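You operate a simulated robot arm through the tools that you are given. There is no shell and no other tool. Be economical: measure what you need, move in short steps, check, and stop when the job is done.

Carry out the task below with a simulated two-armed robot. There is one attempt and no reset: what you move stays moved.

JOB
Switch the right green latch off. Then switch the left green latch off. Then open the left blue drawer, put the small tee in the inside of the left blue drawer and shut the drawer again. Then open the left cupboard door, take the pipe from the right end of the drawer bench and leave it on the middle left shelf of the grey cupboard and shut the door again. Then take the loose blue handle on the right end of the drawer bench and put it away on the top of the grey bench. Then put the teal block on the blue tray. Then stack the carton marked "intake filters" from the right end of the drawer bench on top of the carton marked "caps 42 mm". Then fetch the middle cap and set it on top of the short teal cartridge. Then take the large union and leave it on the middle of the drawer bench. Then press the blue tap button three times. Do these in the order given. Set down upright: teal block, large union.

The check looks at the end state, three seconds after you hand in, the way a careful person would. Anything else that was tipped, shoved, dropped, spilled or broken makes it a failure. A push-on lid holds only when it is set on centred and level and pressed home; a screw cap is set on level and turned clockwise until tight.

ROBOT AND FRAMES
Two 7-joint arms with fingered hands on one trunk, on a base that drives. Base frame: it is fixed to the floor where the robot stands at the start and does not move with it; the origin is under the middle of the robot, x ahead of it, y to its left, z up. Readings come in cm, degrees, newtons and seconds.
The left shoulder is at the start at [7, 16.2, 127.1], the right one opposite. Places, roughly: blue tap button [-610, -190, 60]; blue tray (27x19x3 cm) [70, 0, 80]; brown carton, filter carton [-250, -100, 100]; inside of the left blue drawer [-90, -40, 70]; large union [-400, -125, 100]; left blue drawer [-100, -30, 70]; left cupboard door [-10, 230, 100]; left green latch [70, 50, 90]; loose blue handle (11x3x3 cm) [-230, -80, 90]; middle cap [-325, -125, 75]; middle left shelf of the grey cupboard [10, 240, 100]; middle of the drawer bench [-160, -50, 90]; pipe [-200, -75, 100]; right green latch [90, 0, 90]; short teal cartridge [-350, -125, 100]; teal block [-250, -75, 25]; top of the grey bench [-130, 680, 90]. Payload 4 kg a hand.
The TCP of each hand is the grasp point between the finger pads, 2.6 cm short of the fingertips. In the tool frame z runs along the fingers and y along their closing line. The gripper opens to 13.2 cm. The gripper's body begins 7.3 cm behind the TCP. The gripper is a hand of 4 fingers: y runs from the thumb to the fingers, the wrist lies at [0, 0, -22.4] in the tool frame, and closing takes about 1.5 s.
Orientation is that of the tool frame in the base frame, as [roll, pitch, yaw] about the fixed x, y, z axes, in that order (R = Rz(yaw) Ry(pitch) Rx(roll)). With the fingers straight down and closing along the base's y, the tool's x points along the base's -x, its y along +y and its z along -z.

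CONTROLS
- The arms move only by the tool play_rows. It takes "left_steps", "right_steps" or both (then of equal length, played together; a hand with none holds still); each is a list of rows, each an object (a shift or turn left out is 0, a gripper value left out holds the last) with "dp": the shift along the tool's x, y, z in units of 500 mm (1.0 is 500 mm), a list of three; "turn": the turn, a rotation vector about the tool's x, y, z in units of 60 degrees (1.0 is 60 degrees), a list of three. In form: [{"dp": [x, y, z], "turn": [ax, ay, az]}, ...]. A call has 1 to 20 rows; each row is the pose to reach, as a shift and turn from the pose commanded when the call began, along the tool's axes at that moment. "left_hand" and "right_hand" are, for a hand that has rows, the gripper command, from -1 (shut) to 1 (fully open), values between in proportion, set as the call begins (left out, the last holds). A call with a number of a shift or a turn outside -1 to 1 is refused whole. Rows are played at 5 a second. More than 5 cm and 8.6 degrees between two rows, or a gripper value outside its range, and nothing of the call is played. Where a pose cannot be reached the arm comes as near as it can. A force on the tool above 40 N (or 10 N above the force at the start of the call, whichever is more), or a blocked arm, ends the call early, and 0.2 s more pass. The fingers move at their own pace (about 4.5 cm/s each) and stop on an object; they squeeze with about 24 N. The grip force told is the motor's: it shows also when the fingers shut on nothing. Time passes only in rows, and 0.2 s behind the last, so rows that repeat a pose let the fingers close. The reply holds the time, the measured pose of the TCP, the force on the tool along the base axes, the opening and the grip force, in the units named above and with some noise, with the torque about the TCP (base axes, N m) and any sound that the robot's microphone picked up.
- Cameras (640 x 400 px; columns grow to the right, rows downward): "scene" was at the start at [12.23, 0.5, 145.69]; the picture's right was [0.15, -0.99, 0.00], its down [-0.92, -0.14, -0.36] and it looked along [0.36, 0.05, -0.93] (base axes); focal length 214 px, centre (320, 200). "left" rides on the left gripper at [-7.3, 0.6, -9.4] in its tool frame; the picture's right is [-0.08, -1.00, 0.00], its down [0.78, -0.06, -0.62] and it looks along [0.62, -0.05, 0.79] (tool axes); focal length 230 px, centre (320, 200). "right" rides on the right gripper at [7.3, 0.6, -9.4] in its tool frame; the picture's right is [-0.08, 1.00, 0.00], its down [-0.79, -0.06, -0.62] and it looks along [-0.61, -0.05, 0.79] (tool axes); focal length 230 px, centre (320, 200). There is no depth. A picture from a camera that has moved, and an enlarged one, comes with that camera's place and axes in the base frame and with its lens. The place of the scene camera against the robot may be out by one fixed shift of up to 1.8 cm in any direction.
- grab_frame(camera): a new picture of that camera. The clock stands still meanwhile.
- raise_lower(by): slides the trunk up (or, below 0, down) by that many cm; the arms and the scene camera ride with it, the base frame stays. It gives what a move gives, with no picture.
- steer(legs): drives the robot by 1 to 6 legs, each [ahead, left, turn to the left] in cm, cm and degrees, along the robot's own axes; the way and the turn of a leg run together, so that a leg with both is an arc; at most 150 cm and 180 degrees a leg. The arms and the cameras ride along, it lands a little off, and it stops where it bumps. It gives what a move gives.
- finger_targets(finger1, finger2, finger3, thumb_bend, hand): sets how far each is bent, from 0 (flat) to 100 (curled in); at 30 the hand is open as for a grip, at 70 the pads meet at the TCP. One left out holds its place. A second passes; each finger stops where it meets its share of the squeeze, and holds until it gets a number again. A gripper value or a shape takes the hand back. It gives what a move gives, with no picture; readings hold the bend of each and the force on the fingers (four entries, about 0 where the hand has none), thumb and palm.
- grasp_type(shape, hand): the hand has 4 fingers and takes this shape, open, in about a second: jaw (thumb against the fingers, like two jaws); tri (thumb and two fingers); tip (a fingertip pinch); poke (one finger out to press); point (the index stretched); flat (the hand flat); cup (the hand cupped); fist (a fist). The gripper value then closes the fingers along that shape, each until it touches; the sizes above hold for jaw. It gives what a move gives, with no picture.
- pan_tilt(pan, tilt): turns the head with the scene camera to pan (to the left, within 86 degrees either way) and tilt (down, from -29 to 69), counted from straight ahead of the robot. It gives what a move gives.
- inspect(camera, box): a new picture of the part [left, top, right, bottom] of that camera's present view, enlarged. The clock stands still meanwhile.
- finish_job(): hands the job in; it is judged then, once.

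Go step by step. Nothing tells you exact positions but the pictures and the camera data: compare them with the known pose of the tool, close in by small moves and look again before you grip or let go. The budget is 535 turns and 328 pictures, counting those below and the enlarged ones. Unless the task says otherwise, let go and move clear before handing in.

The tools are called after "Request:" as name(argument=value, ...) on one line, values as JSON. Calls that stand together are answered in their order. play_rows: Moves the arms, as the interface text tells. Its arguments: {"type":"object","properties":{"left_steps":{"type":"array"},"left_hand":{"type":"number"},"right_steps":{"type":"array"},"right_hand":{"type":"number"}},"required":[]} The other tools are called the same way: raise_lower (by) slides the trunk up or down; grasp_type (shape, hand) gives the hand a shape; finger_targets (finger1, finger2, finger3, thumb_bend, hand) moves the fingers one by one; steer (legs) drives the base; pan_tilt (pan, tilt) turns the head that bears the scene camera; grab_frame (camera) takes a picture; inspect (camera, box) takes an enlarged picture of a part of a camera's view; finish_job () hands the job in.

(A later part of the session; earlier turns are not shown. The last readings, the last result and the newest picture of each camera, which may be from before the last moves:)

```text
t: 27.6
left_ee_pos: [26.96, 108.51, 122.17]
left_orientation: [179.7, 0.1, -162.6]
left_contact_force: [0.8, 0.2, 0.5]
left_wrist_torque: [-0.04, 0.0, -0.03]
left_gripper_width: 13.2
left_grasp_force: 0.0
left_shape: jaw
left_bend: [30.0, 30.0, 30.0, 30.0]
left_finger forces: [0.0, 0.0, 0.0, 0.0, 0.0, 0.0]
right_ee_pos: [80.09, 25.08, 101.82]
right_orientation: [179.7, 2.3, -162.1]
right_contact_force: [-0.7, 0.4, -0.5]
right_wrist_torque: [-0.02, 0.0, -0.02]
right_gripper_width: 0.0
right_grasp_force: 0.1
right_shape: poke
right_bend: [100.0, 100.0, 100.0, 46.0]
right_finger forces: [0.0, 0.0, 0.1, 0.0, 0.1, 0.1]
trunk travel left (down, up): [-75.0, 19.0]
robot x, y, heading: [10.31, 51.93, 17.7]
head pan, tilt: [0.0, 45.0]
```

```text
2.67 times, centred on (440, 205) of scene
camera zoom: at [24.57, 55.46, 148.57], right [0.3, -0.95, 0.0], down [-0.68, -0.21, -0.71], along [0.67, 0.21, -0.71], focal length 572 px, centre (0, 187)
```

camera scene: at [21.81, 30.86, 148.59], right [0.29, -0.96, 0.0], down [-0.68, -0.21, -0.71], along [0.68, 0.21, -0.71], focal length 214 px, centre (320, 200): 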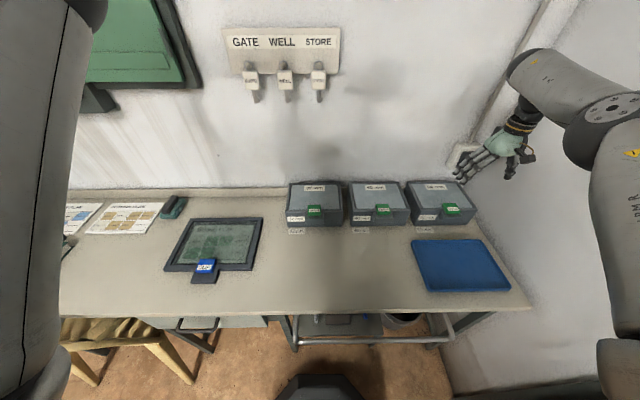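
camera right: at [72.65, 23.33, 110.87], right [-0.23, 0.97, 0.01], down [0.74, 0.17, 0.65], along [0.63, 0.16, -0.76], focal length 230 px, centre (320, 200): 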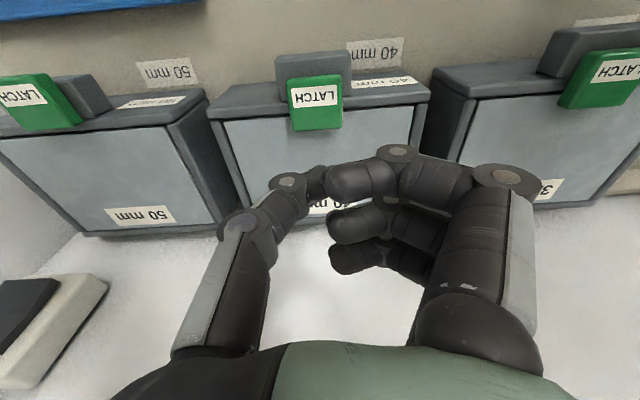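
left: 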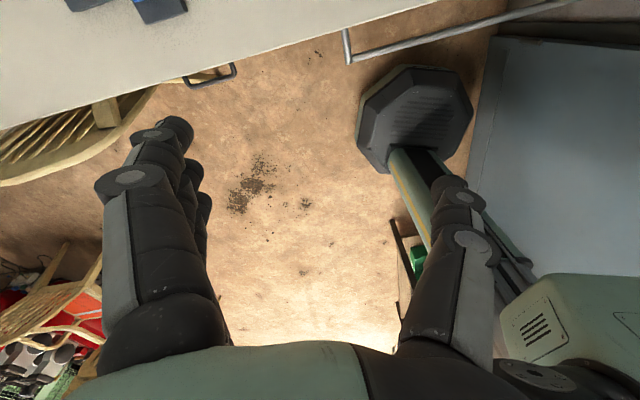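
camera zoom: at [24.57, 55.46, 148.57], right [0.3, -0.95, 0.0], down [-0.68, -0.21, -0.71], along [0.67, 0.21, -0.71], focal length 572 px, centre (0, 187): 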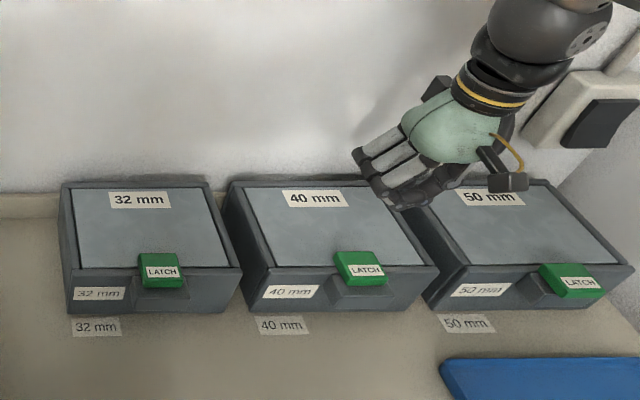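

Request:
inspect(camera="scene", box=[500, 210, 580, 260])

Request:
inspect(camera="right", box=[0, 40, 192, 160])

```text
8.00 times, centred on (540, 235) of scene
camera zoom: at [24.57, 55.46, 148.57], right [0.3, -0.95, 0.0], down [-0.68, -0.21, -0.71], along [0.67, 0.21, -0.71], focal length 1716 px, centre (-1440, -80)
```

zoom: 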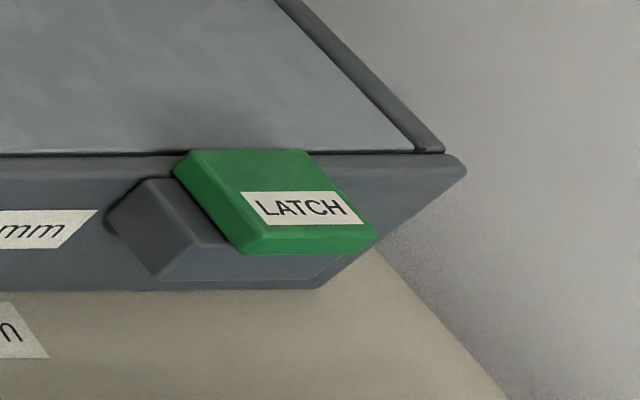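

```text
3.33 times, centred on (96, 100) of right
camera zoom: at [72.65, 23.33, 110.87], right [-0.23, 0.97, 0.01], down [0.74, 0.17, 0.65], along [0.63, 0.16, -0.76], focal length 767 px, centre (1067, 533)
```

zoom: 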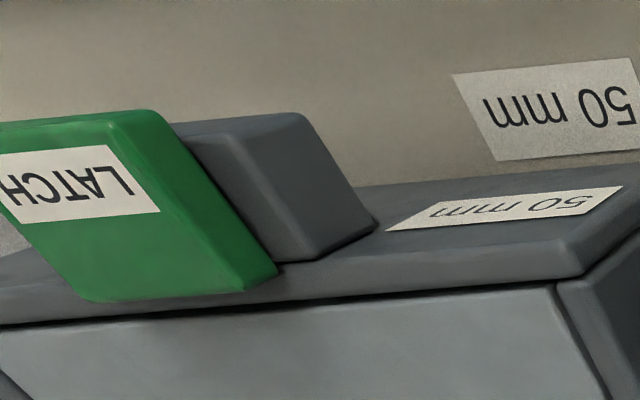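

It's only perspective: the plate has slid fully forward, so the right latch is off. Now I'll move the hand over behind the left latch (32 mm).

Request:
play_rows(right_steps=[{"dp": [0, 0.09, 0]}, {"dp": [0, 0.18, 0]}, {"dp": [-0.01, 0.27, 0]}, {"dp": [-0.03, 0.36, 0]}, {"dp": [-0.05, 0.44, 0]}, {"dp": [-0.07, 0.51, 0]}, {"dp": [-0.1, 0.51, 0]}])

Request:
grab_frame(camera="right")

```text
t: 29.2
left_ee_pos: [27.01, 108.7, 122.32]
left_orientation: [179.7, 0.0, -162.6]
left_contact_force: [0.3, 0.7, 0.5]
left_wrist_torque: [-0.02, 0.03, 0.0]
left_gripper_width: 13.17
left_grasp_force: 0.0
left_shape: jaw
left_bend: [30.0, 30.0, 30.0, 30.0]
left_finger forces: [0.0, 0.1, 0.0, 0.0, 0.1, 0.0]
right_ee_pos: [77.15, 51.05, 102.3]
right_orientation: [179.8, 2.3, -162.1]
right_contact_force: [0.5, 0.4, -0.2]
right_wrist_torque: [-0.02, -0.04, 0.01]
right_gripper_width: 0.0
right_grasp_force: 0.1
right_shape: poke
right_bend: [100.0, 100.0, 100.0, 46.0]
right_finger forces: [0.1, 0.0, 0.1, 0.1, 0.0, 0.1]
trunk travel left (down, up): [-75.0, 19.0]
robot x, y, heading: [10.71, 51.78, 17.4]
head pan, tilt: [0.0, 45.0]
```

```text
296 pictures are left
camera right: at [69.68, 49.22, 111.32], right [-0.23, 0.97, 0.01], down [0.74, 0.17, 0.65], along [0.63, 0.16, -0.76], focal length 230 px, centre (320, 200)
```

right: 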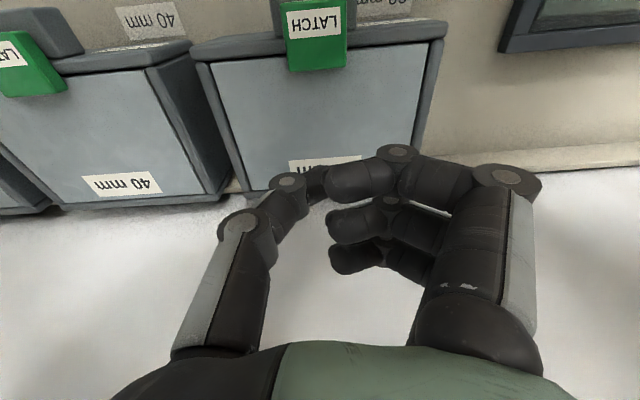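

The thumb is directly behind the left latch. I'll come down to the lid and pull.

Request:
play_rows(right_steps=[{"dp": [0, 0, 0.08]}, {"dp": [0, 0, 0.16]}, {"dp": [0, 0, 0.21]}, {"dp": [0, 0, 0.232]}, {"dp": [0.02, 0, 0.232]}, {"dp": [0.04, 0, 0.232]}, {"dp": [0.055, 0, 0.23]}, {"dp": [0.07, 0, 0.228]}, {"dp": [0.085, 0, 0.225]}, {"dp": [0.1, 0, 0.22]}, {"dp": [0.11, 0, 0.215]}, {"dp": [0.12, 0, 0.212]}, {"dp": [0.13, 0, 0.21]}])

Request:
inspect(camera="right", box=[160, 20, 480, 220])

```text
t: 32.0
left_ee_pos: [27.45, 108.77, 122.13]
left_orientation: [179.7, -0.1, -162.5]
left_contact_force: [0.1, 0.1, 0.5]
left_wrist_torque: [0.0, 0.02, 0.01]
left_gripper_width: 13.19
left_grasp_force: 0.0
left_shape: jaw
left_bend: [30.0, 30.0, 30.0, 30.0]
left_finger forces: [0.0, 0.1, 0.1, 0.1, 0.0, 0.0]
right_ee_pos: [72.12, 49.35, 91.44]
right_orientation: [179.6, 2.8, -162.3]
right_contact_force: [35.5, 10.0, 11.8]
right_wrist_torque: [0.21, -0.79, 0.1]
right_gripper_width: 0.0
right_grasp_force: 0.1
right_shape: poke
right_bend: [100.0, 100.0, 100.0, 46.0]
right_finger forces: [0.0, 0.0, 0.1, 0.0, 40.6, 0.0]
trunk travel left (down, up): [-75.0, 19.0]
robot x, y, heading: [10.33, 51.74, 17.6]
head pan, tilt: [0.0, 45.0]
```

```text
2.00 times, centred on (320, 120) of right
camera zoom: at [64.57, 47.62, 100.5], right [-0.23, 0.97, 0.01], down [0.74, 0.17, 0.65], along [0.63, 0.16, -0.76], focal length 460 px, centre (320, 360)
```

zoom: 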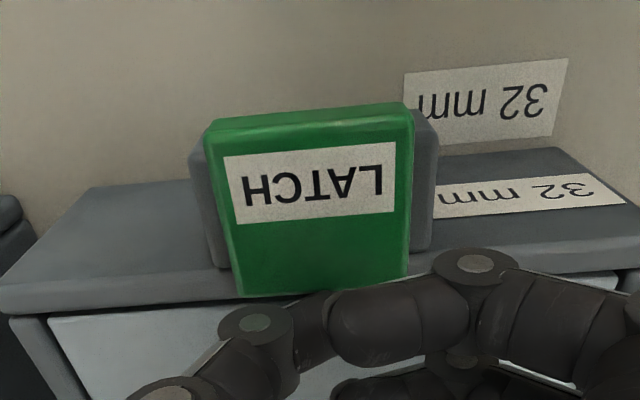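

The left latch is also at its end stop. I'll lift off, check it, then drive back and look for the drawer bench.

Request:
play_rows(right_steps=[{"dp": [-0.012, 0, 0]}, {"dp": [-0.012, 0, -0.09]}, {"dp": [-0.012, 0, -0.18]}, {"dp": [-0.012, 0, -0.27]}, {"dp": [-0.012, 0, -0.36]}, {"dp": [-0.012, 0, -0.45]}, {"dp": [0.08, 0, -0.45]}, {"dp": [0.17, 0, -0.45]}])

Request:
grab_frame(camera="scene")

```text
t: 33.8
left_ee_pos: [26.78, 108.4, 122.39]
left_orientation: [179.7, 0.2, -162.6]
left_contact_force: [-0.5, -0.4, 0.4]
left_wrist_torque: [-0.01, -0.01, -0.03]
left_gripper_width: 13.18
left_grasp_force: 0.1
left_shape: jaw
left_bend: [30.0, 30.0, 30.0, 30.0]
left_finger forces: [0.1, 0.0, 0.1, 0.0, 0.0, 0.1]
right_ee_pos: [62.16, 46.05, 113.95]
right_orientation: [179.7, 2.4, -162.0]
right_contact_force: [-1.1, -0.3, 0.2]
right_wrist_torque: [0.02, -0.04, 0.03]
right_gripper_width: 0.02
right_grasp_force: 0.1
right_shape: poke
right_bend: [100.0, 100.0, 100.0, 46.0]
right_finger forces: [0.1, 0.1, 0.0, 0.0, 0.0, 0.0]
trunk travel left (down, up): [-75.0, 19.0]
robot x, y, heading: [10.17, 51.9, 17.4]
head pan, tilt: [0.0, 45.0]
```

```text
294 pictures are left
camera scene: at [24.35, 55.3, 148.6], right [0.3, -0.95, 0.0], down [-0.67, -0.21, -0.71], along [0.68, 0.21, -0.71], focal length 214 px, centre (320, 200)
```

scene: 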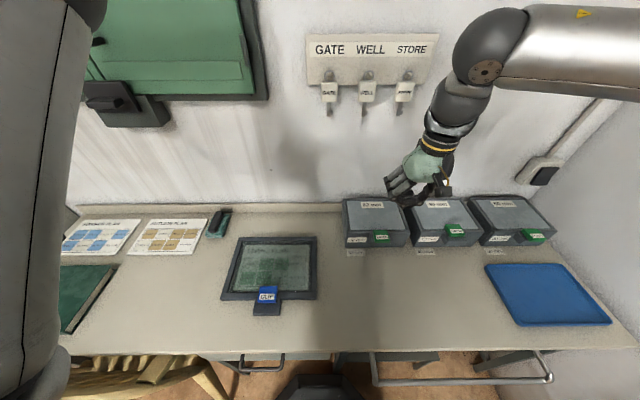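

Both latches are off. I'll back away and turn right towards the drawer bench.

Request:
steer(legs=[[-60, 0, 0], [0, 0, -90]])

Request:
pan_tilt(pan=-35, tilt=30)

Request:
grab_frame(camera="scene")

```text
t: 40.9
left_ee_pos: [11.08, 19.23, 122.11]
left_orientation: [179.9, 0.2, 108.7]
left_contact_force: [0.3, 0.1, 0.3]
left_wrist_torque: [0.0, 0.01, 0.02]
left_gripper_width: 13.21
left_grasp_force: 0.2
left_shape: jaw
left_bend: [30.0, 30.0, 30.0, 30.0]
left_finger forces: [0.0, 0.1, 0.0, 0.1, 0.1, 0.0]
right_ee_pos: [-50.39, -17.55, 113.93]
right_orientation: [179.7, 2.3, 109.1]
right_contact_force: [0.2, -0.4, -0.6]
right_wrist_torque: [-0.03, 0.02, -0.02]
right_gripper_width: 0.01
right_grasp_force: 0.1
right_shape: poke
right_bend: [100.0, 100.0, 100.0, 46.0]
right_finger forces: [0.0, 0.0, 0.0, 0.0, 0.0, 0.1]
trunk travel left (down, up): [-75.0, 19.0]
robot x, y, heading: [-45.75, 34.56, -71.5]
head pan, tilt: [0.0, 45.0]
```

```text
t: 41.9
left_ee_pos: [11.09, 19.06, 122.21]
left_orientation: [179.7, 0.1, 108.5]
left_contact_force: [-0.2, 0.4, -0.1]
left_wrist_torque: [-0.01, 0.0, 0.01]
left_gripper_width: 13.19
left_grasp_force: 0.0
left_shape: jaw
left_bend: [30.0, 30.0, 30.0, 30.0]
left_finger forces: [0.0, 0.1, 0.1, 0.0, 0.0, 0.1]
right_ee_pos: [-50.42, -17.74, 113.84]
right_orientation: [179.8, 2.3, 109.0]
right_contact_force: [0.1, 0.3, -0.5]
right_wrist_torque: [-0.01, -0.03, 0.0]
right_gripper_width: 0.01
right_grasp_force: 0.0
right_shape: poke
right_bend: [100.0, 100.0, 100.0, 46.0]
right_finger forces: [0.1, 0.0, 0.0, 0.0, 0.1, 0.1]
trunk travel left (down, up): [-75.0, 19.0]
robot x, y, heading: [-45.71, 34.66, -71.4]
head pan, tilt: [-35.0, 30.0]
```

```text
293 pictures are left
camera scene: at [-45.1, 20.72, 150.83], right [-0.96, 0.28, 0.0], down [0.14, 0.48, -0.87], along [-0.24, -0.83, -0.5], focal length 214 px, centre (320, 200)
```

scene: 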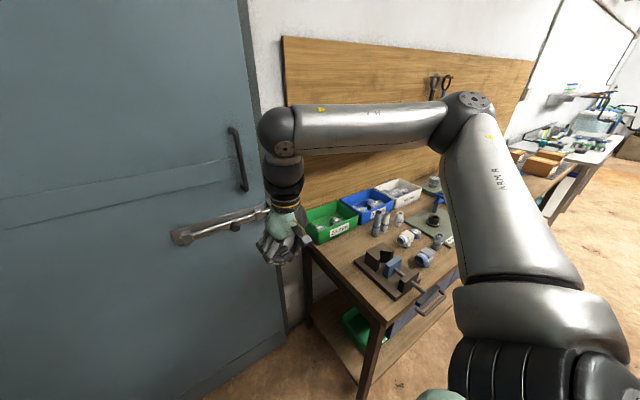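

The bench with bins ahead on the right is the drawer bench. I'll back off, drive along it and look.

Request:
steer(legs=[[-35, 0, 0], [0, -70, 0]])

Request:
pan_tilt(pan=0, tilt=35)

Request:
grasp_type(hand="right", shape="jaw")

Request:
grab_frame(camera="scene")

```text
t: 47.6
left_ee_pos: [-66.25, 30.0, 122.07]
left_orientation: [179.8, 0.1, 109.1]
left_contact_force: [0.4, 0.6, -0.4]
left_wrist_torque: [0.0, 0.03, 0.0]
left_gripper_width: 13.21
left_grasp_force: 0.1
left_shape: jaw
left_bend: [30.0, 30.0, 30.0, 30.0]
left_finger forces: [0.1, 0.0, 0.1, 0.0, 0.0, 0.0]
right_ee_pos: [-127.76, -7.3, 113.92]
right_orientation: [179.7, 2.2, 109.4]
right_contact_force: [-0.1, -0.6, 0.0]
right_wrist_torque: [0.01, 0.01, 0.01]
right_gripper_width: 0.03
right_grasp_force: 0.0
right_shape: poke
right_bend: [100.0, 100.0, 100.0, 46.0]
right_finger forces: [0.0, 0.1, 0.1, 0.0, 0.0, 0.1]
trunk travel left (down, up): [-75.0, 19.0]
robot x, y, heading: [-123.05, 44.85, -71.1]
head pan, tilt: [-35.0, 30.0]
```

```text
t: 48.6
left_ee_pos: [-66.4, 29.88, 122.22]
left_orientation: [179.8, 0.0, 109.1]
left_contact_force: [0.3, -0.2, 0.1]
left_wrist_torque: [0.02, -0.02, -0.01]
left_gripper_width: 13.17
left_grasp_force: 0.0
left_shape: jaw
left_bend: [30.0, 30.0, 30.0, 30.0]
left_finger forces: [0.1, 0.0, 0.0, 0.0, 0.0, 0.1]
right_ee_pos: [-127.63, -7.39, 113.98]
right_orientation: [179.7, 2.3, 109.4]
right_contact_force: [1.0, -0.2, 0.3]
right_wrist_torque: [-0.01, -0.01, -0.01]
right_gripper_width: 0.01
right_grasp_force: 0.0
right_shape: poke
right_bend: [100.0, 100.0, 100.0, 46.0]
right_finger forces: [0.1, 0.0, 0.0, 0.0, 0.1, 0.0]
trunk travel left (down, up): [-75.0, 19.0]
robot x, y, heading: [-123.16, 45.01, -71.0]
head pan, tilt: [0.0, 35.0]
```

```text
t: 49.5
left_ee_pos: [-66.19, 29.81, 122.25]
left_orientation: [179.7, 0.1, 108.9]
left_contact_force: [-0.4, 0.4, -1.0]
left_wrist_torque: [-0.03, -0.02, -0.01]
left_gripper_width: 13.18
left_grasp_force: 0.0
left_shape: jaw
left_bend: [30.0, 30.0, 30.0, 30.0]
left_finger forces: [0.0, 0.1, 0.0, 0.0, 0.1, 0.0]
right_ee_pos: [-127.71, -7.31, 113.73]
right_orientation: [179.7, 2.3, 109.4]
right_contact_force: [-0.7, -0.8, 0.4]
right_wrist_torque: [0.02, 0.01, 0.01]
right_gripper_width: 13.19
right_grasp_force: 0.1
right_shape: jaw
right_bend: [30.0, 30.0, 30.0, 30.0]
right_finger forces: [0.0, 0.0, 0.0, 0.0, 0.1, 0.0]
trunk travel left (down, up): [-75.0, 19.0]
robot x, y, heading: [-123.41, 45.16, -71.2]
head pan, tilt: [0.0, 35.0]
```

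```text
292 pictures are left
camera scene: at [-117.27, 31.45, 150.05], right [-0.95, -0.32, 0.0], down [-0.19, 0.54, -0.82], along [0.27, -0.77, -0.57], focal length 214 px, centre (320, 200)
```

scene: 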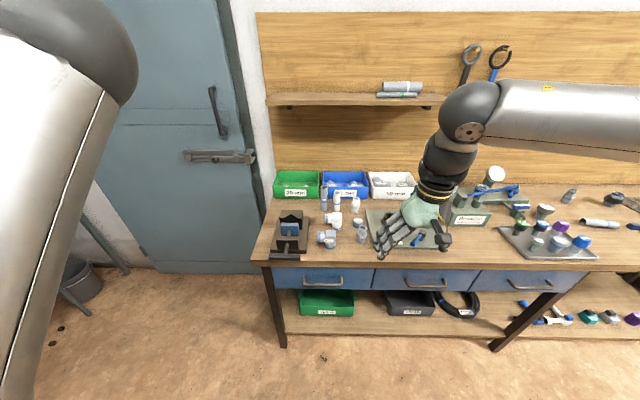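

The bench has three blue drawers with bins and fittings on top. I'll zoom in to find the small tee.

Request:
inspect(camera="scene", box=[250, 160, 410, 260])

Request:
inspect(camera="scene", box=[440, 160, 640, 285])

```text
4.00 times, centred on (330, 210) of scene
camera zoom: at [-117.27, 31.45, 150.05], right [-0.95, -0.32, 0.0], down [-0.19, 0.54, -0.82], along [0.27, -0.77, -0.57], focal length 858 px, centre (280, 160)
```

zoom: 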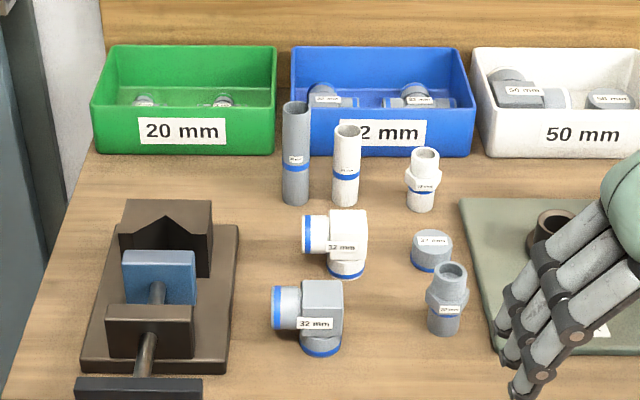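

```text
3.20 times, centred on (540, 222) of scene
camera zoom: at [-117.27, 31.45, 150.05], right [-0.95, -0.32, 0.0], down [-0.19, 0.54, -0.82], along [0.27, -0.77, -0.57], focal length 686 px, centre (-384, 128)
```

zoom: 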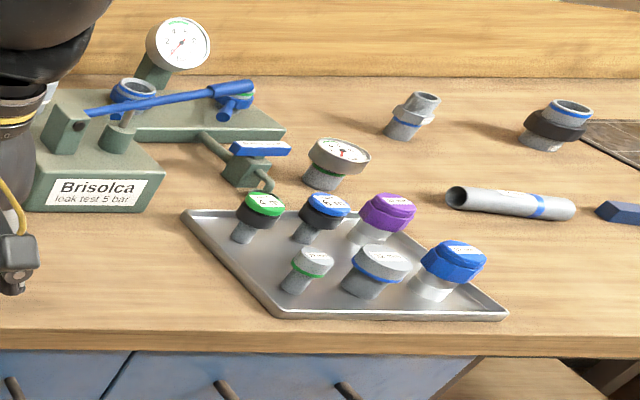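

Request:
inspect(camera="scene", box=[268, 165, 348, 215])

Request:
inspect(camera="scene", box=[310, 165, 422, 235])

Request:
inspect(camera="scene", box=[310, 200, 390, 250])

```text
8.00 times, centred on (308, 190) of scene
camera zoom: at [-117.27, 31.45, 150.05], right [-0.95, -0.32, 0.0], down [-0.19, 0.54, -0.82], along [0.27, -0.77, -0.57], focal length 1716 px, centre (416, 280)
```

zoom: 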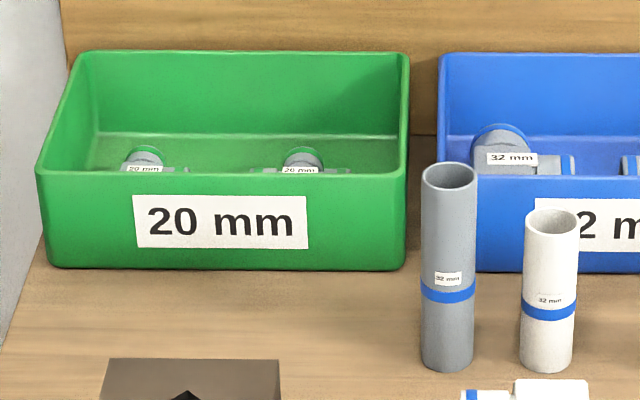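

```text
5.71 times, centred on (366, 200) of scene
camera zoom: at [-117.27, 31.45, 150.05], right [-0.95, -0.32, 0.0], down [-0.19, 0.54, -0.82], along [0.27, -0.77, -0.57], focal length 1226 px, centre (57, 200)
```

zoom: 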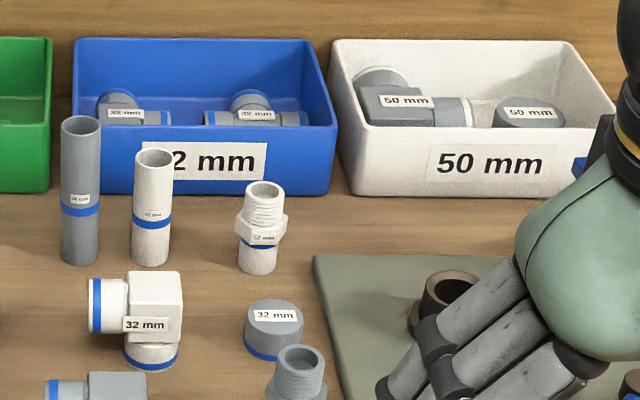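

```text
8.00 times, centred on (350, 225) of scene
camera zoom: at [-117.27, 31.45, 150.05], right [-0.95, -0.32, 0.0], down [-0.19, 0.54, -0.82], along [0.27, -0.77, -0.57], focal length 1716 px, centre (80, 0)
```

zoom: 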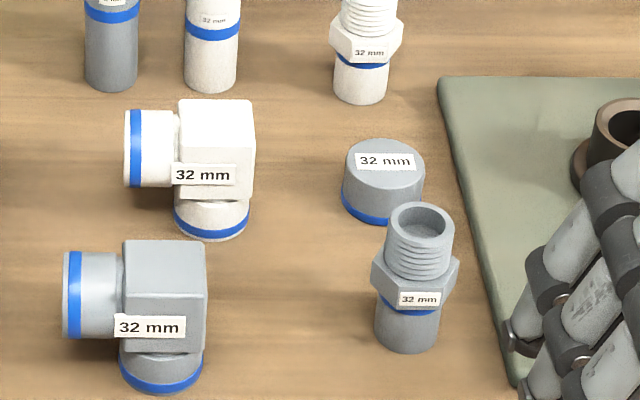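

Request:
inspect(camera="scene", box=[260, 270, 640, 345])

Request:
pan_tilt(pan=-50, tilt=25)

Request:
grab_frame(camera="scene")

```text
1.68 times, centred on (450, 308) of scene
camera zoom: at [-117.27, 31.45, 150.05], right [-0.95, -0.32, 0.0], down [-0.19, 0.54, -0.82], along [0.27, -0.77, -0.57], focal length 361 px, centre (101, 19)
```

zoom: 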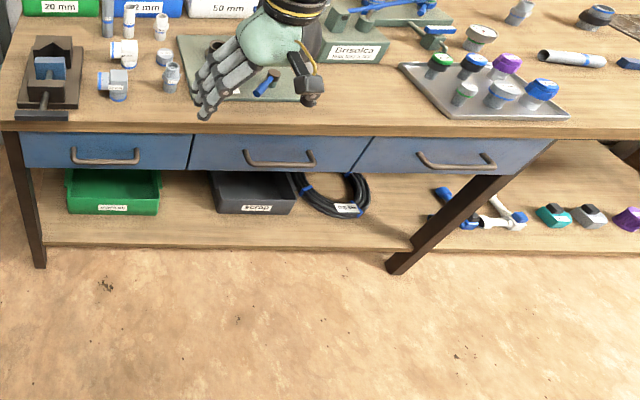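

```text
t: 50.7
left_ee_pos: [-66.36, 29.89, 122.11]
left_orientation: [179.9, 0.1, 109.0]
left_contact_force: [0.1, 0.3, 0.7]
left_wrist_torque: [0.0, -0.02, -0.01]
left_gripper_width: 13.17
left_grasp_force: 0.1
left_shape: jaw
left_bend: [30.0, 30.0, 30.0, 30.0]
left_finger forces: [0.0, 0.1, 0.0, 0.1, 0.0, 0.0]
right_ee_pos: [-127.81, -7.37, 113.83]
right_orientation: [179.7, 2.3, 109.4]
right_contact_force: [-0.3, -0.6, 0.3]
right_wrist_torque: [0.02, 0.01, 0.02]
right_gripper_width: 13.19
right_grasp_force: 0.1
right_shape: jaw
right_bend: [30.0, 30.0, 30.0, 30.0]
right_finger forces: [0.0, 0.1, 0.0, 0.0, 0.1, 0.1]
trunk travel left (down, up): [-75.0, 19.0]
robot x, y, heading: [-123.39, 45.14, -71.3]
head pan, tilt: [-50.0, 25.0]
```

```text
285 pictures are left
camera scene: at [-124.87, 31.89, 151.63], right [-0.86, 0.52, 0.0], down [0.22, 0.36, -0.91], along [-0.47, -0.78, -0.42], focal length 214 px, centre (320, 200)
```

scene: 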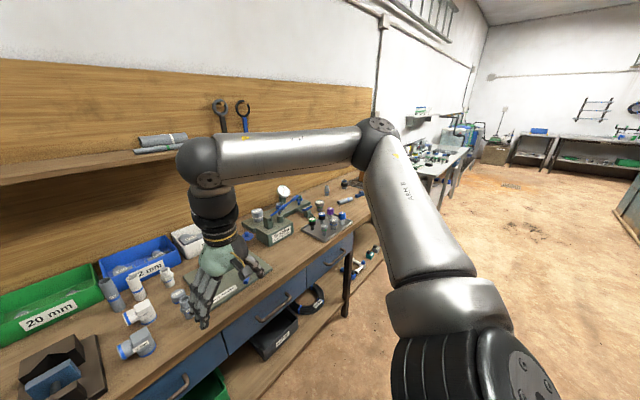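

I'll drive further right along the bench to survey its right end.

Request:
steer(legs=[[0, -105, -1.2]])

Request:
pan_tilt(pan=0, tilt=35)

Request:
grab_frame(camera="scene")

```text
t: 56.1
left_ee_pos: [-165.33, -4.02, 122.22]
left_orientation: [179.8, 0.1, 108.1]
left_contact_force: [0.5, -0.5, -0.4]
left_wrist_torque: [0.01, -0.01, -0.02]
left_gripper_width: 13.2
left_grasp_force: 0.0
left_shape: jaw
left_bend: [30.0, 30.0, 30.0, 30.0]
left_finger forces: [0.0, 0.0, 0.0, 0.1, 0.0, 0.0]
right_ee_pos: [-227.41, -40.3, 113.76]
right_orientation: [179.8, 2.3, 108.5]
right_contact_force: [-0.6, 0.0, 0.2]
right_wrist_torque: [0.0, 0.0, 0.0]
right_gripper_width: 13.18
right_grasp_force: 0.0
right_shape: jaw
right_bend: [30.0, 30.0, 30.0, 30.0]
right_finger forces: [0.0, 0.1, 0.0, 0.1, 0.1, 0.1]
trunk travel left (down, up): [-75.0, 19.0]
robot x, y, heading: [-222.49, 11.9, -72.2]
head pan, tilt: [-50.0, 25.0]
```

```text
t: 57.2
left_ee_pos: [-165.44, -3.98, 122.21]
left_orientation: [179.8, 0.1, 108.0]
left_contact_force: [0.4, 0.5, -0.9]
left_wrist_torque: [0.01, -0.03, 0.01]
left_gripper_width: 13.2
left_grasp_force: 0.1
left_shape: jaw
left_bend: [30.0, 30.0, 30.0, 30.0]
left_finger forces: [0.0, 0.1, 0.1, 0.1, 0.0, 0.0]
right_ee_pos: [-227.31, -40.29, 113.88]
right_orientation: [179.7, 2.4, 108.6]
right_contact_force: [0.2, -0.1, 0.1]
right_wrist_torque: [0.0, 0.0, 0.0]
right_gripper_width: 13.2
right_grasp_force: 0.2
right_shape: jaw
right_bend: [30.0, 30.0, 30.0, 30.0]
right_finger forces: [0.0, 0.0, 0.0, 0.0, 0.0, 0.0]
trunk travel left (down, up): [-75.0, 19.0]
robot x, y, heading: [-222.49, 11.92, -71.8]
head pan, tilt: [0.0, 35.0]
```

```text
284 pictures are left
camera scene: at [-216.29, -1.59, 150.06], right [-0.95, -0.31, 0.0], down [-0.18, 0.55, -0.82], along [0.25, -0.78, -0.57], focal length 214 px, centre (320, 200)
```

scene: 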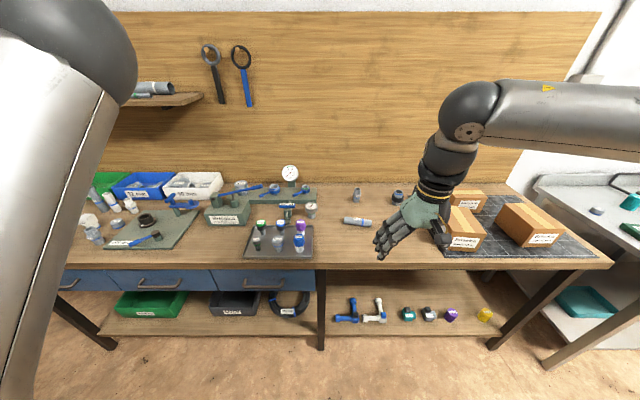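

Request:
inspect(camera="scene", box=[330, 170, 610, 345])

Request:
inspect(camera="scene", box=[60, 160, 380, 360])

```text
2.29 times, centred on (470, 258) of scene
camera zoom: at [-216.29, -1.59, 150.06], right [-0.95, -0.31, 0.0], down [-0.18, 0.55, -0.82], along [0.25, -0.78, -0.57], focal length 490 px, centre (-23, 69)
```

zoom: 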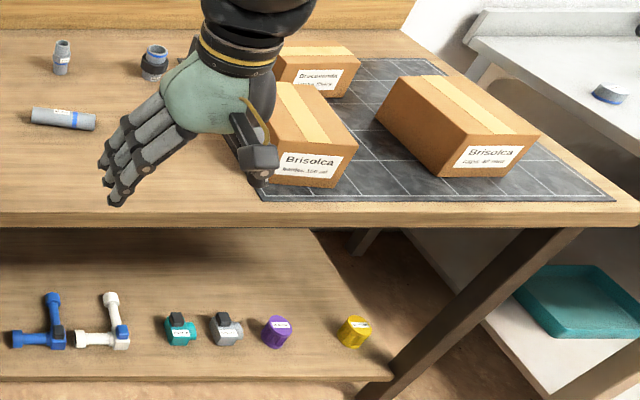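

```text
2.00 times, centred on (220, 260) of scene
camera zoom: at [-216.29, -1.59, 150.06], right [-0.95, -0.31, 0.0], down [-0.18, 0.55, -0.82], along [0.25, -0.78, -0.57], focal length 429 px, centre (520, 80)
```

zoom: 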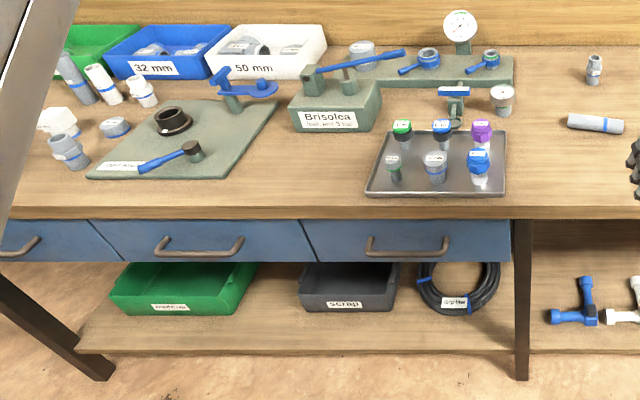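

The small tee appears to be in the green 20 mm bin, and nothing else small looks like a tee. I'll go back to the left drawer.

Request:
steer(legs=[[0, 118, -0.5], [15, 0, 0]])

Request:
pan_tilt(pan=0, tilt=42)

Request:
grab_frame(camera="scene")

Request:
grab_frame(camera="right")

```text
t: 64.2
left_ee_pos: [-49.36, 16.87, 122.27]
left_orientation: [179.7, 0.3, 107.5]
left_contact_force: [-0.2, -0.2, -0.3]
left_wrist_torque: [-0.02, -0.01, 0.0]
left_gripper_width: 13.21
left_grasp_force: 0.0
left_shape: jaw
left_bend: [30.0, 30.0, 30.0, 30.0]
left_finger forces: [0.0, 0.1, 0.0, 0.0, 0.0, 0.0]
right_ee_pos: [-111.6, -18.84, 113.93]
right_orientation: [179.7, 2.5, 108.1]
right_contact_force: [-0.3, 0.2, -0.5]
right_wrist_torque: [-0.01, -0.06, 0.03]
right_gripper_width: 13.18
right_grasp_force: 0.1
right_shape: jaw
right_bend: [30.0, 30.0, 30.0, 30.0]
right_finger forces: [0.0, 0.0, 0.1, 0.0, 0.0, 0.0]
trunk travel left (down, up): [-75.0, 19.0]
robot x, y, heading: [-105.74, 33.27, -72.8]
head pan, tilt: [0.0, 35.0]
```

```text
t: 64.9
left_ee_pos: [-49.32, 16.59, 122.15]
left_orientation: [179.7, 0.1, 107.5]
left_contact_force: [0.2, 0.4, 0.0]
left_wrist_torque: [0.02, 0.02, -0.04]
left_gripper_width: 13.21
left_grasp_force: 0.1
left_shape: jaw
left_bend: [30.0, 30.0, 30.0, 30.0]
left_finger forces: [0.0, 0.0, 0.0, 0.0, 0.0, 0.1]
right_ee_pos: [-111.65, -19.06, 113.84]
right_orientation: [179.7, 2.3, 108.0]
right_contact_force: [-0.2, -0.6, 0.8]
right_wrist_torque: [0.03, -0.02, 0.02]
right_gripper_width: 13.2
right_grasp_force: 0.0
right_shape: jaw
right_bend: [30.0, 30.0, 30.0, 30.0]
right_finger forces: [0.1, 0.0, 0.0, 0.1, 0.0, 0.0]
trunk travel left (down, up): [-75.0, 19.0]
robot x, y, heading: [-106.28, 32.89, -72.6]
head pan, tilt: [0.0, 42.0]
```

```text
281 pictures are left
camera scene: at [-100.26, 19.91, 149.0], right [-0.95, -0.3, 0.0], down [-0.2, 0.64, -0.74], along [0.22, -0.71, -0.67], focal length 214 px, centre (320, 200)
```

scene: 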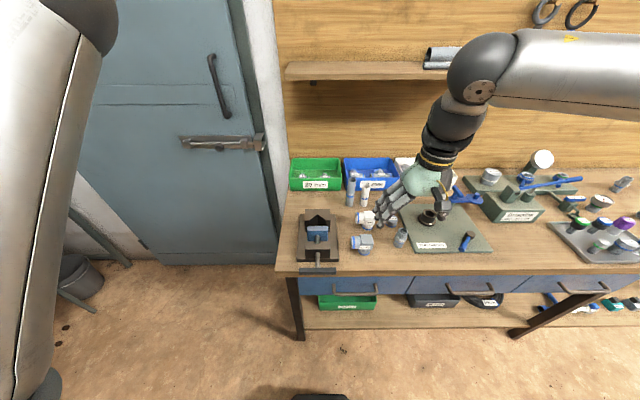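

```text
280 pictures are left
camera right: at [-113.55, -11.55, 122.86], right [0.97, 0.23, 0.01], down [0.17, -0.74, 0.65], along [0.16, -0.63, -0.76], focal length 230 px, centre (320, 200)
```

right: 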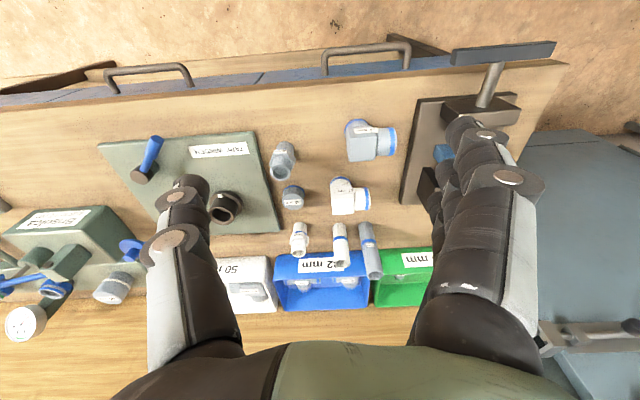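

The left drawer's bar handle sticks out past the bench edge at about [-102, -16, 70]. I'll back off, roll the right hand 90° and tilt it forward to pinch the bar.

Request:
steer(legs=[[-22, 0, 0]])

Request:
play_rows(right_steps=[{"turn": [0, 0, -0.137]}, {"turn": [0, 0, -0.274]}, {"turn": [0, 0, -0.411]}, {"turn": [0, 0, -0.548]}, {"turn": [0, 0, -0.685]}, {"turn": [0, 0, -0.822]}, {"turn": [0, 0, -0.959]}, {"turn": [0, 0, -0.99]}])

Request:
play_rows(right_steps=[{"turn": [0, 0, -0.137]}, {"turn": [0, 0, -0.274]}, {"turn": [0, 0, -0.411]}, {"turn": [0, 0, -0.51]}])

```text
t: 66.5
left_ee_pos: [-55.85, 37.04, 122.15]
left_orientation: [179.8, 0.0, 107.3]
left_contact_force: [-0.3, -0.2, 0.3]
left_wrist_torque: [0.01, 0.01, -0.01]
left_gripper_width: 13.18
left_grasp_force: 0.0
left_shape: jaw
left_bend: [30.0, 30.0, 30.0, 30.0]
left_finger forces: [0.0, 0.0, 0.1, 0.0, 0.0, 0.0]
right_ee_pos: [-118.23, 1.63, 113.85]
right_orientation: [179.8, 2.3, 107.8]
right_contact_force: [-0.9, -1.0, -1.1]
right_wrist_torque: [0.04, -0.03, 0.01]
right_gripper_width: 13.21
right_grasp_force: 0.1
right_shape: jaw
right_bend: [30.0, 30.0, 30.0, 30.0]
right_finger forces: [0.0, 0.1, 0.1, 0.0, 0.1, 0.0]
trunk travel left (down, up): [-75.0, 19.0]
robot x, y, heading: [-112.25, 54.06, -72.7]
head pan, tilt: [0.0, 42.0]
```

```text
t: 68.3
left_ee_pos: [-55.93, 37.18, 122.15]
left_orientation: [179.7, 0.1, 107.4]
left_contact_force: [-1.3, 0.2, 0.3]
left_wrist_torque: [0.0, -0.01, -0.03]
left_gripper_width: 13.17
left_grasp_force: 0.0
left_shape: jaw
left_bend: [30.0, 30.0, 30.0, 30.0]
left_finger forces: [0.1, 0.0, 0.1, 0.1, 0.0, 0.0]
right_ee_pos: [-118.26, 1.85, 113.87]
right_orientation: [-178.1, 1.4, 167.3]
right_contact_force: [0.3, -1.0, -0.3]
right_wrist_torque: [0.02, 0.02, 0.02]
right_gripper_width: 13.19
right_grasp_force: 0.0
right_shape: jaw
right_bend: [30.0, 30.0, 30.0, 30.0]
right_finger forces: [0.0, 0.0, 0.0, 0.1, 0.0, 0.0]
trunk travel left (down, up): [-75.0, 19.0]
robot x, y, heading: [-112.61, 54.1, -72.9]
head pan, tilt: [0.0, 42.0]
```

```text
t: 69.3
left_ee_pos: [-55.89, 37.25, 122.15]
left_orientation: [179.9, 0.1, 107.5]
left_contact_force: [0.5, -0.1, 0.2]
left_wrist_torque: [0.01, -0.01, -0.02]
left_gripper_width: 13.21
left_grasp_force: 0.1
left_shape: jaw
left_bend: [30.0, 30.0, 30.0, 30.0]
left_finger forces: [0.1, 0.1, 0.0, 0.0, 0.0, 0.1]
right_ee_pos: [-118.19, 1.83, 113.86]
right_orientation: [-177.6, 0.3, -162.0]
right_contact_force: [-0.5, 0.2, -0.3]
right_wrist_torque: [0.04, -0.01, 0.0]
right_gripper_width: 13.17
right_grasp_force: 0.0
right_shape: jaw
right_bend: [30.0, 30.0, 30.0, 30.0]
right_finger forces: [0.0, 0.0, 0.1, 0.0, 0.0, 0.0]
trunk travel left (down, up): [-75.0, 19.0]
robot x, y, heading: [-112.31, 54.23, -72.7]
head pan, tilt: [0.0, 42.0]
```

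Request:
play_rows(right_steps=[{"turn": [0.14, 0, 0]}, {"turn": [0.28, 0, 0]}, {"turn": [0.42, 0, 0]}, {"turn": [0.56, 0, 0]}, {"turn": [0.7, 0, 0]}, {"turn": [0.84, 0, 0]}, {"turn": [0.98, 0, 0]}])

Request:
raise_lower(by=-38)

Request:
grab_frame(camera="right")

Request:
grab_frame(camera="scene")

```text
t: 71.0
left_ee_pos: [-55.91, 37.27, 122.22]
left_orientation: [179.7, 0.1, 107.3]
left_contact_force: [0.3, -0.1, 1.0]
left_wrist_torque: [-0.03, 0.02, -0.02]
left_gripper_width: 13.19
left_grasp_force: 0.1
left_shape: jaw
left_bend: [30.0, 30.0, 30.0, 30.0]
left_finger forces: [0.1, 0.0, 0.1, 0.1, 0.1, 0.1]
right_ee_pos: [-116.0, -3.38, 113.42]
right_orientation: [-118.9, 0.3, -162.2]
right_contact_force: [-0.1, 0.1, -0.9]
right_wrist_torque: [-0.02, 0.0, 0.0]
right_gripper_width: 13.18
right_grasp_force: 0.0
right_shape: jaw
right_bend: [30.0, 30.0, 30.0, 30.0]
right_finger forces: [0.1, 0.0, 0.1, 0.1, 0.0, 0.0]
right hand out of reach, approached as far as the arm can: row 5, 6, 7
trunk travel left (down, up): [-75.0, 19.0]
robot x, y, heading: [-112.51, 54.2, -72.7]
head pan, tilt: [0.0, 42.0]
```

```text
t: 74.6
left_ee_pos: [-55.83, 37.32, 84.22]
left_orientation: [179.8, 0.0, 107.4]
left_contact_force: [-0.5, -0.5, -0.2]
left_wrist_torque: [-0.01, -0.01, -0.02]
left_gripper_width: 13.21
left_grasp_force: 0.1
left_shape: jaw
left_bend: [30.0, 30.0, 30.0, 30.0]
left_finger forces: [0.0, 0.0, 0.0, 0.0, 0.1, 0.0]
right_ee_pos: [-115.98, -3.41, 75.5]
right_orientation: [-119.0, 0.3, -162.2]
right_contact_force: [0.1, -0.4, -0.5]
right_wrist_torque: [0.02, -0.03, 0.02]
right_gripper_width: 13.19
right_grasp_force: 0.1
right_shape: jaw
right_bend: [30.0, 30.0, 30.0, 30.0]
right_finger forces: [0.0, 0.0, 0.0, 0.1, 0.0, 0.0]
trunk travel left (down, up): [-37.0, 57.0]
robot x, y, heading: [-112.4, 54.09, -72.7]
head pan, tilt: [0.0, 42.0]
```

```text
279 pictures are left
camera right: at [-125.66, 2.45, 79.44], right [-0.07, 0.48, -0.87], down [0.59, 0.73, 0.36], along [0.81, -0.49, -0.34], focal length 230 px, centre (320, 200)
```

right: 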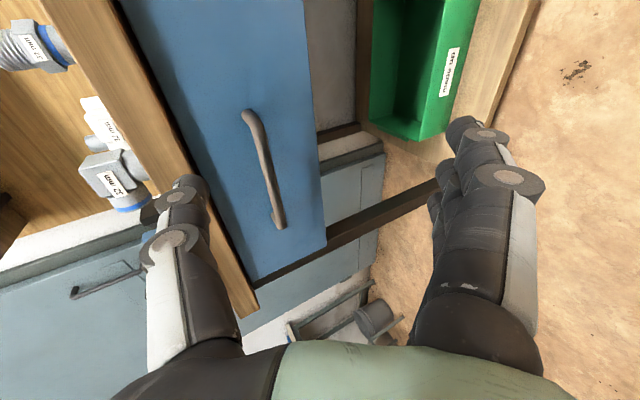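

```text
278 pictures are left
camera scene: at [-106.83, 40.82, 111.01], right [-0.95, -0.3, 0.0], down [-0.2, 0.64, -0.74], along [0.22, -0.71, -0.67], focal length 214 px, centre (320, 200)
```

scene: 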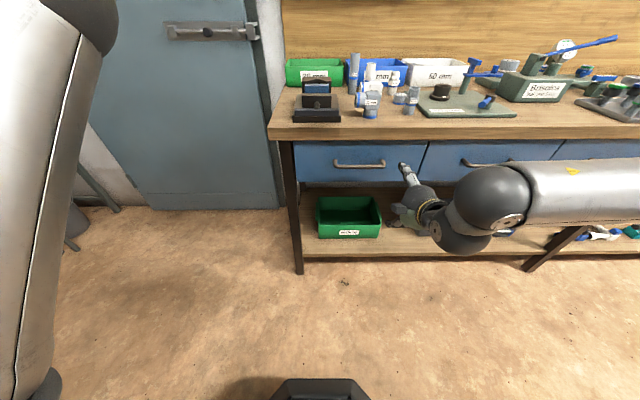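

I can see the drawer face and bar from the hand, with the bar at about [-102, -19, 74]. I'll line the hand up with it, level it more and part-close the fingers.

Request:
play_rows(right_steps=[{"dp": [-0.06, 0.005, 0.003], "turn": [0.1, 0, 0]}, {"dp": [-0.12, 0.015, 0.008], "turn": [0.2, 0, 0]}, {"dp": [-0.176, 0.027, 0.016], "turn": [0.31, 0, 0]}, {"dp": [-0.176, 0.027, 0.016], "turn": [0.42, 0, 0]}, {"dp": [-0.176, 0.027, 0.016], "turn": [0.42, 0, 0]}], right_hand=-0.2)

Request:
grab_frame(camera="right")

```text
t: 76.0
left_ee_pos: [-55.95, 37.3, 84.09]
left_orientation: [179.7, 0.1, 107.2]
left_contact_force: [0.0, -0.6, 0.2]
left_wrist_torque: [0.03, 0.02, -0.04]
left_gripper_width: 13.19
left_grasp_force: 0.0
left_shape: jaw
left_bend: [30.0, 30.0, 30.0, 30.0]
left_finger forces: [0.1, 0.1, 0.0, 0.1, 0.0, 0.0]
right_ee_pos: [-106.34, -5.81, 80.89]
right_orientation: [-95.5, 4.7, -166.3]
right_contact_force: [0.1, -0.3, -0.3]
right_wrist_torque: [0.02, 0.02, 0.01]
right_gripper_width: 5.35
right_grasp_force: 0.0
right_shape: jaw
right_bend: [73.0, 73.0, 73.0, 70.0]
right_finger forces: [0.1, 0.0, 0.0, 0.0, 0.0, 0.0]
right hand out of reach, approached as far as the arm can: row 3, 4, 5
trunk travel left (down, up): [-37.0, 57.0]
robot x, y, heading: [-112.55, 53.73, -72.7]
head pan, tilt: [0.0, 42.0]
stopped in row 5 (right hand): the arm was blocked; the commanded pose is now the measured one
```

```text
277 pictures are left
camera right: at [-115.68, 1.55, 80.56], right [0.13, 0.13, -0.98], down [0.61, 0.77, 0.18], along [0.78, -0.62, 0.02], focal length 230 px, centre (320, 200)
```

right: 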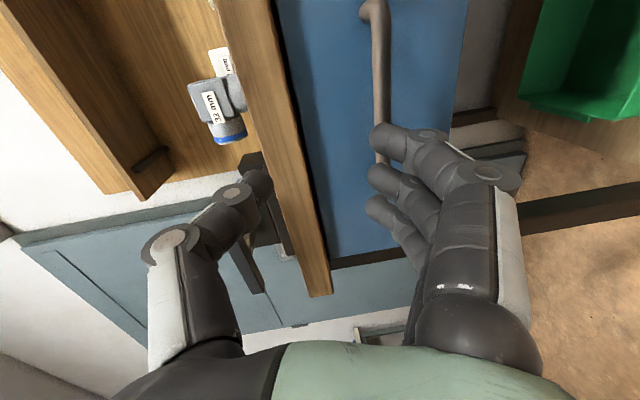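

The arm is cramped close to the body. I'll back the base up 18 cm and extend the hand instead.

Request:
steer(legs=[[-20, 0, 0]])

Request:
play_rows(right_steps=[{"dp": [0, 0.02, 0.08]}, {"dp": [0, 0.04, 0.16]}, {"dp": [0, 0.07, 0.24]}, {"dp": [0, 0.11, 0.3]}, {"dp": [0, 0.14, 0.34]}])

Request:
grab_frame(camera="right")

Request:
grab_frame(camera="scene")

```text
t: 77.6
left_ee_pos: [-61.87, 56.68, 84.25]
left_orientation: [179.7, 0.2, 107.5]
left_contact_force: [-0.6, 0.2, -0.8]
left_wrist_torque: [0.0, -0.01, -0.04]
left_gripper_width: 13.16
left_grasp_force: 0.0
left_shape: jaw
left_bend: [30.0, 30.0, 30.0, 30.0]
left_finger forces: [0.2, 0.0, 0.0, 0.0, 0.1, 0.1]
right_ee_pos: [-112.27, 13.42, 80.95]
right_orientation: [-95.3, 4.8, -166.3]
right_contact_force: [-1.5, -0.2, -0.2]
right_wrist_torque: [-0.01, -0.01, 0.01]
right_gripper_width: 5.36
right_grasp_force: 0.0
right_shape: jaw
right_bend: [73.0, 73.0, 73.0, 70.0]
right_finger forces: [0.0, 0.0, 0.0, 0.0, 0.0, 0.1]
trunk travel left (down, up): [-37.0, 57.0]
robot x, y, heading: [-118.71, 72.92, -72.8]
head pan, tilt: [0.0, 42.0]
```

```text
t: 78.8
left_ee_pos: [-61.8, 56.51, 84.15]
left_orientation: [179.7, 0.1, 107.5]
left_contact_force: [0.0, 0.2, 0.3]
left_wrist_torque: [-0.03, 0.01, 0.03]
left_gripper_width: 13.17
left_grasp_force: 0.1
left_shape: jaw
left_bend: [30.0, 30.0, 30.0, 30.0]
left_finger forces: [0.1, 0.0, 0.0, 0.0, 0.1, 0.1]
right_ee_pos: [-107.65, -2.38, 72.42]
right_orientation: [-95.3, 4.8, -166.3]
right_contact_force: [0.3, -0.1, -0.3]
right_wrist_torque: [0.01, -0.02, -0.02]
right_gripper_width: 5.35
right_grasp_force: 0.1
right_shape: jaw
right_bend: [73.0, 73.0, 73.0, 70.0]
right_finger forces: [0.1, 0.1, 0.0, 0.0, 0.0, 0.0]
trunk travel left (down, up): [-37.0, 57.0]
robot x, y, heading: [-118.66, 73.17, -72.7]
head pan, tilt: [0.0, 42.0]
```

```text
276 pictures are left
camera right: at [-117.07, 5.04, 72.16], right [0.13, 0.13, -0.98], down [0.61, 0.77, 0.18], along [0.78, -0.62, 0.03], focal length 230 px, centre (320, 200)
```

right: 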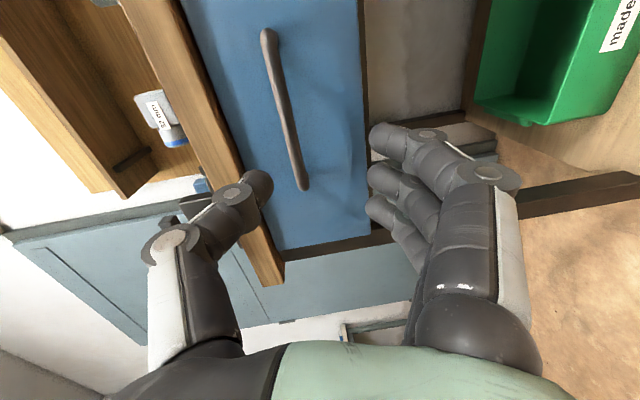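

```text
275 pictures are left
camera scene: at [-112.86, 59.96, 111.0], right [-0.95, -0.3, 0.0], down [-0.2, 0.64, -0.74], along [0.22, -0.71, -0.67], focal length 214 px, centre (320, 200)
```

scene: 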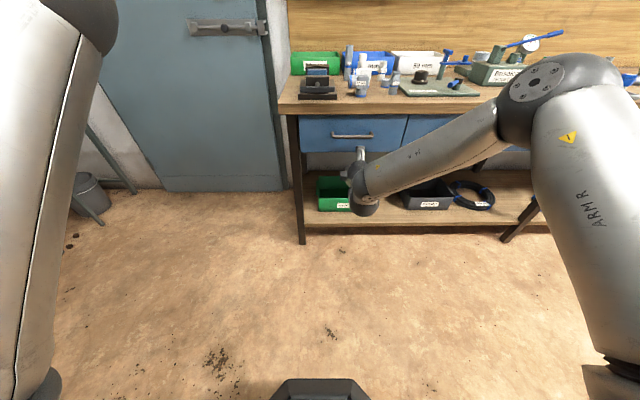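

Triangulating puts the bar centre at [-104.4, -17.4, 74.5]. I'll raise the hand 2 cm and drive 9 cm closer.

Request:
play_rows(right_steps=[{"dp": [0.02, -0.044, 0]}, {"dp": [0.02, -0.044, 0]}])

Request:
steer(legs=[[9, 0, 0]])

Request:
grab_frame(camera="right")

```text
t: 79.4
left_ee_pos: [-61.91, 56.57, 84.15]
left_orientation: [179.8, 0.2, 107.3]
left_contact_force: [1.5, -0.3, 0.2]
left_wrist_torque: [-0.03, 0.01, 0.0]
left_gripper_width: 13.18
left_grasp_force: 0.1
left_shape: jaw
left_bend: [30.0, 30.0, 30.0, 30.0]
left_finger forces: [0.0, 0.0, 0.0, 0.0, 0.0, 0.0]
right_ee_pos: [-108.72, -2.89, 74.56]
right_orientation: [-95.4, 4.7, -166.4]
right_contact_force: [0.7, 0.5, -0.3]
right_wrist_torque: [-0.01, -0.02, -0.01]
right_gripper_width: 5.34
right_grasp_force: 0.1
right_shape: jaw
right_bend: [73.0, 73.0, 73.0, 70.0]
right_finger forces: [0.0, 0.0, 0.1, 0.1, 0.1, 0.0]
trunk travel left (down, up): [-37.0, 57.0]
robot x, y, heading: [-118.49, 73.2, -72.5]
head pan, tilt: [0.0, 42.0]
```

```text
t: 80.5
left_ee_pos: [-59.14, 47.82, 84.09]
left_orientation: [179.8, 0.1, 107.4]
left_contact_force: [1.3, 0.0, 0.4]
left_wrist_torque: [-0.02, -0.02, 0.02]
left_gripper_width: 13.19
left_grasp_force: 0.0
left_shape: jaw
left_bend: [30.0, 30.0, 30.0, 30.0]
left_finger forces: [0.0, 0.1, 0.0, 0.0, 0.0, 0.0]
right_ee_pos: [-106.05, -11.45, 74.33]
right_orientation: [-95.5, 4.7, -166.3]
right_contact_force: [0.4, -0.1, -0.4]
right_wrist_torque: [0.01, -0.02, -0.01]
right_gripper_width: 5.34
right_grasp_force: 0.1
right_shape: jaw
right_bend: [73.0, 73.0, 73.0, 70.0]
right_finger forces: [0.0, 0.0, 0.1, 0.0, 0.0, 0.0]
trunk travel left (down, up): [-37.0, 57.0]
robot x, y, heading: [-115.69, 64.34, -72.6]
head pan, tilt: [0.0, 42.0]
```

```text
274 pictures are left
camera right: at [-115.4, -4.02, 74.06], right [0.13, 0.13, -0.98], down [0.61, 0.77, 0.18], along [0.78, -0.62, 0.02], focal length 230 px, centre (320, 200)
```

right: 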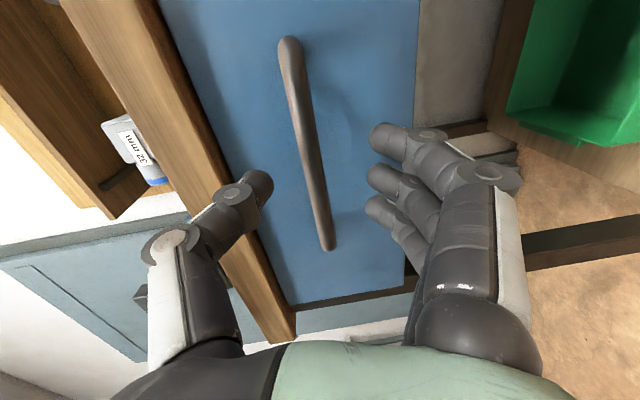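

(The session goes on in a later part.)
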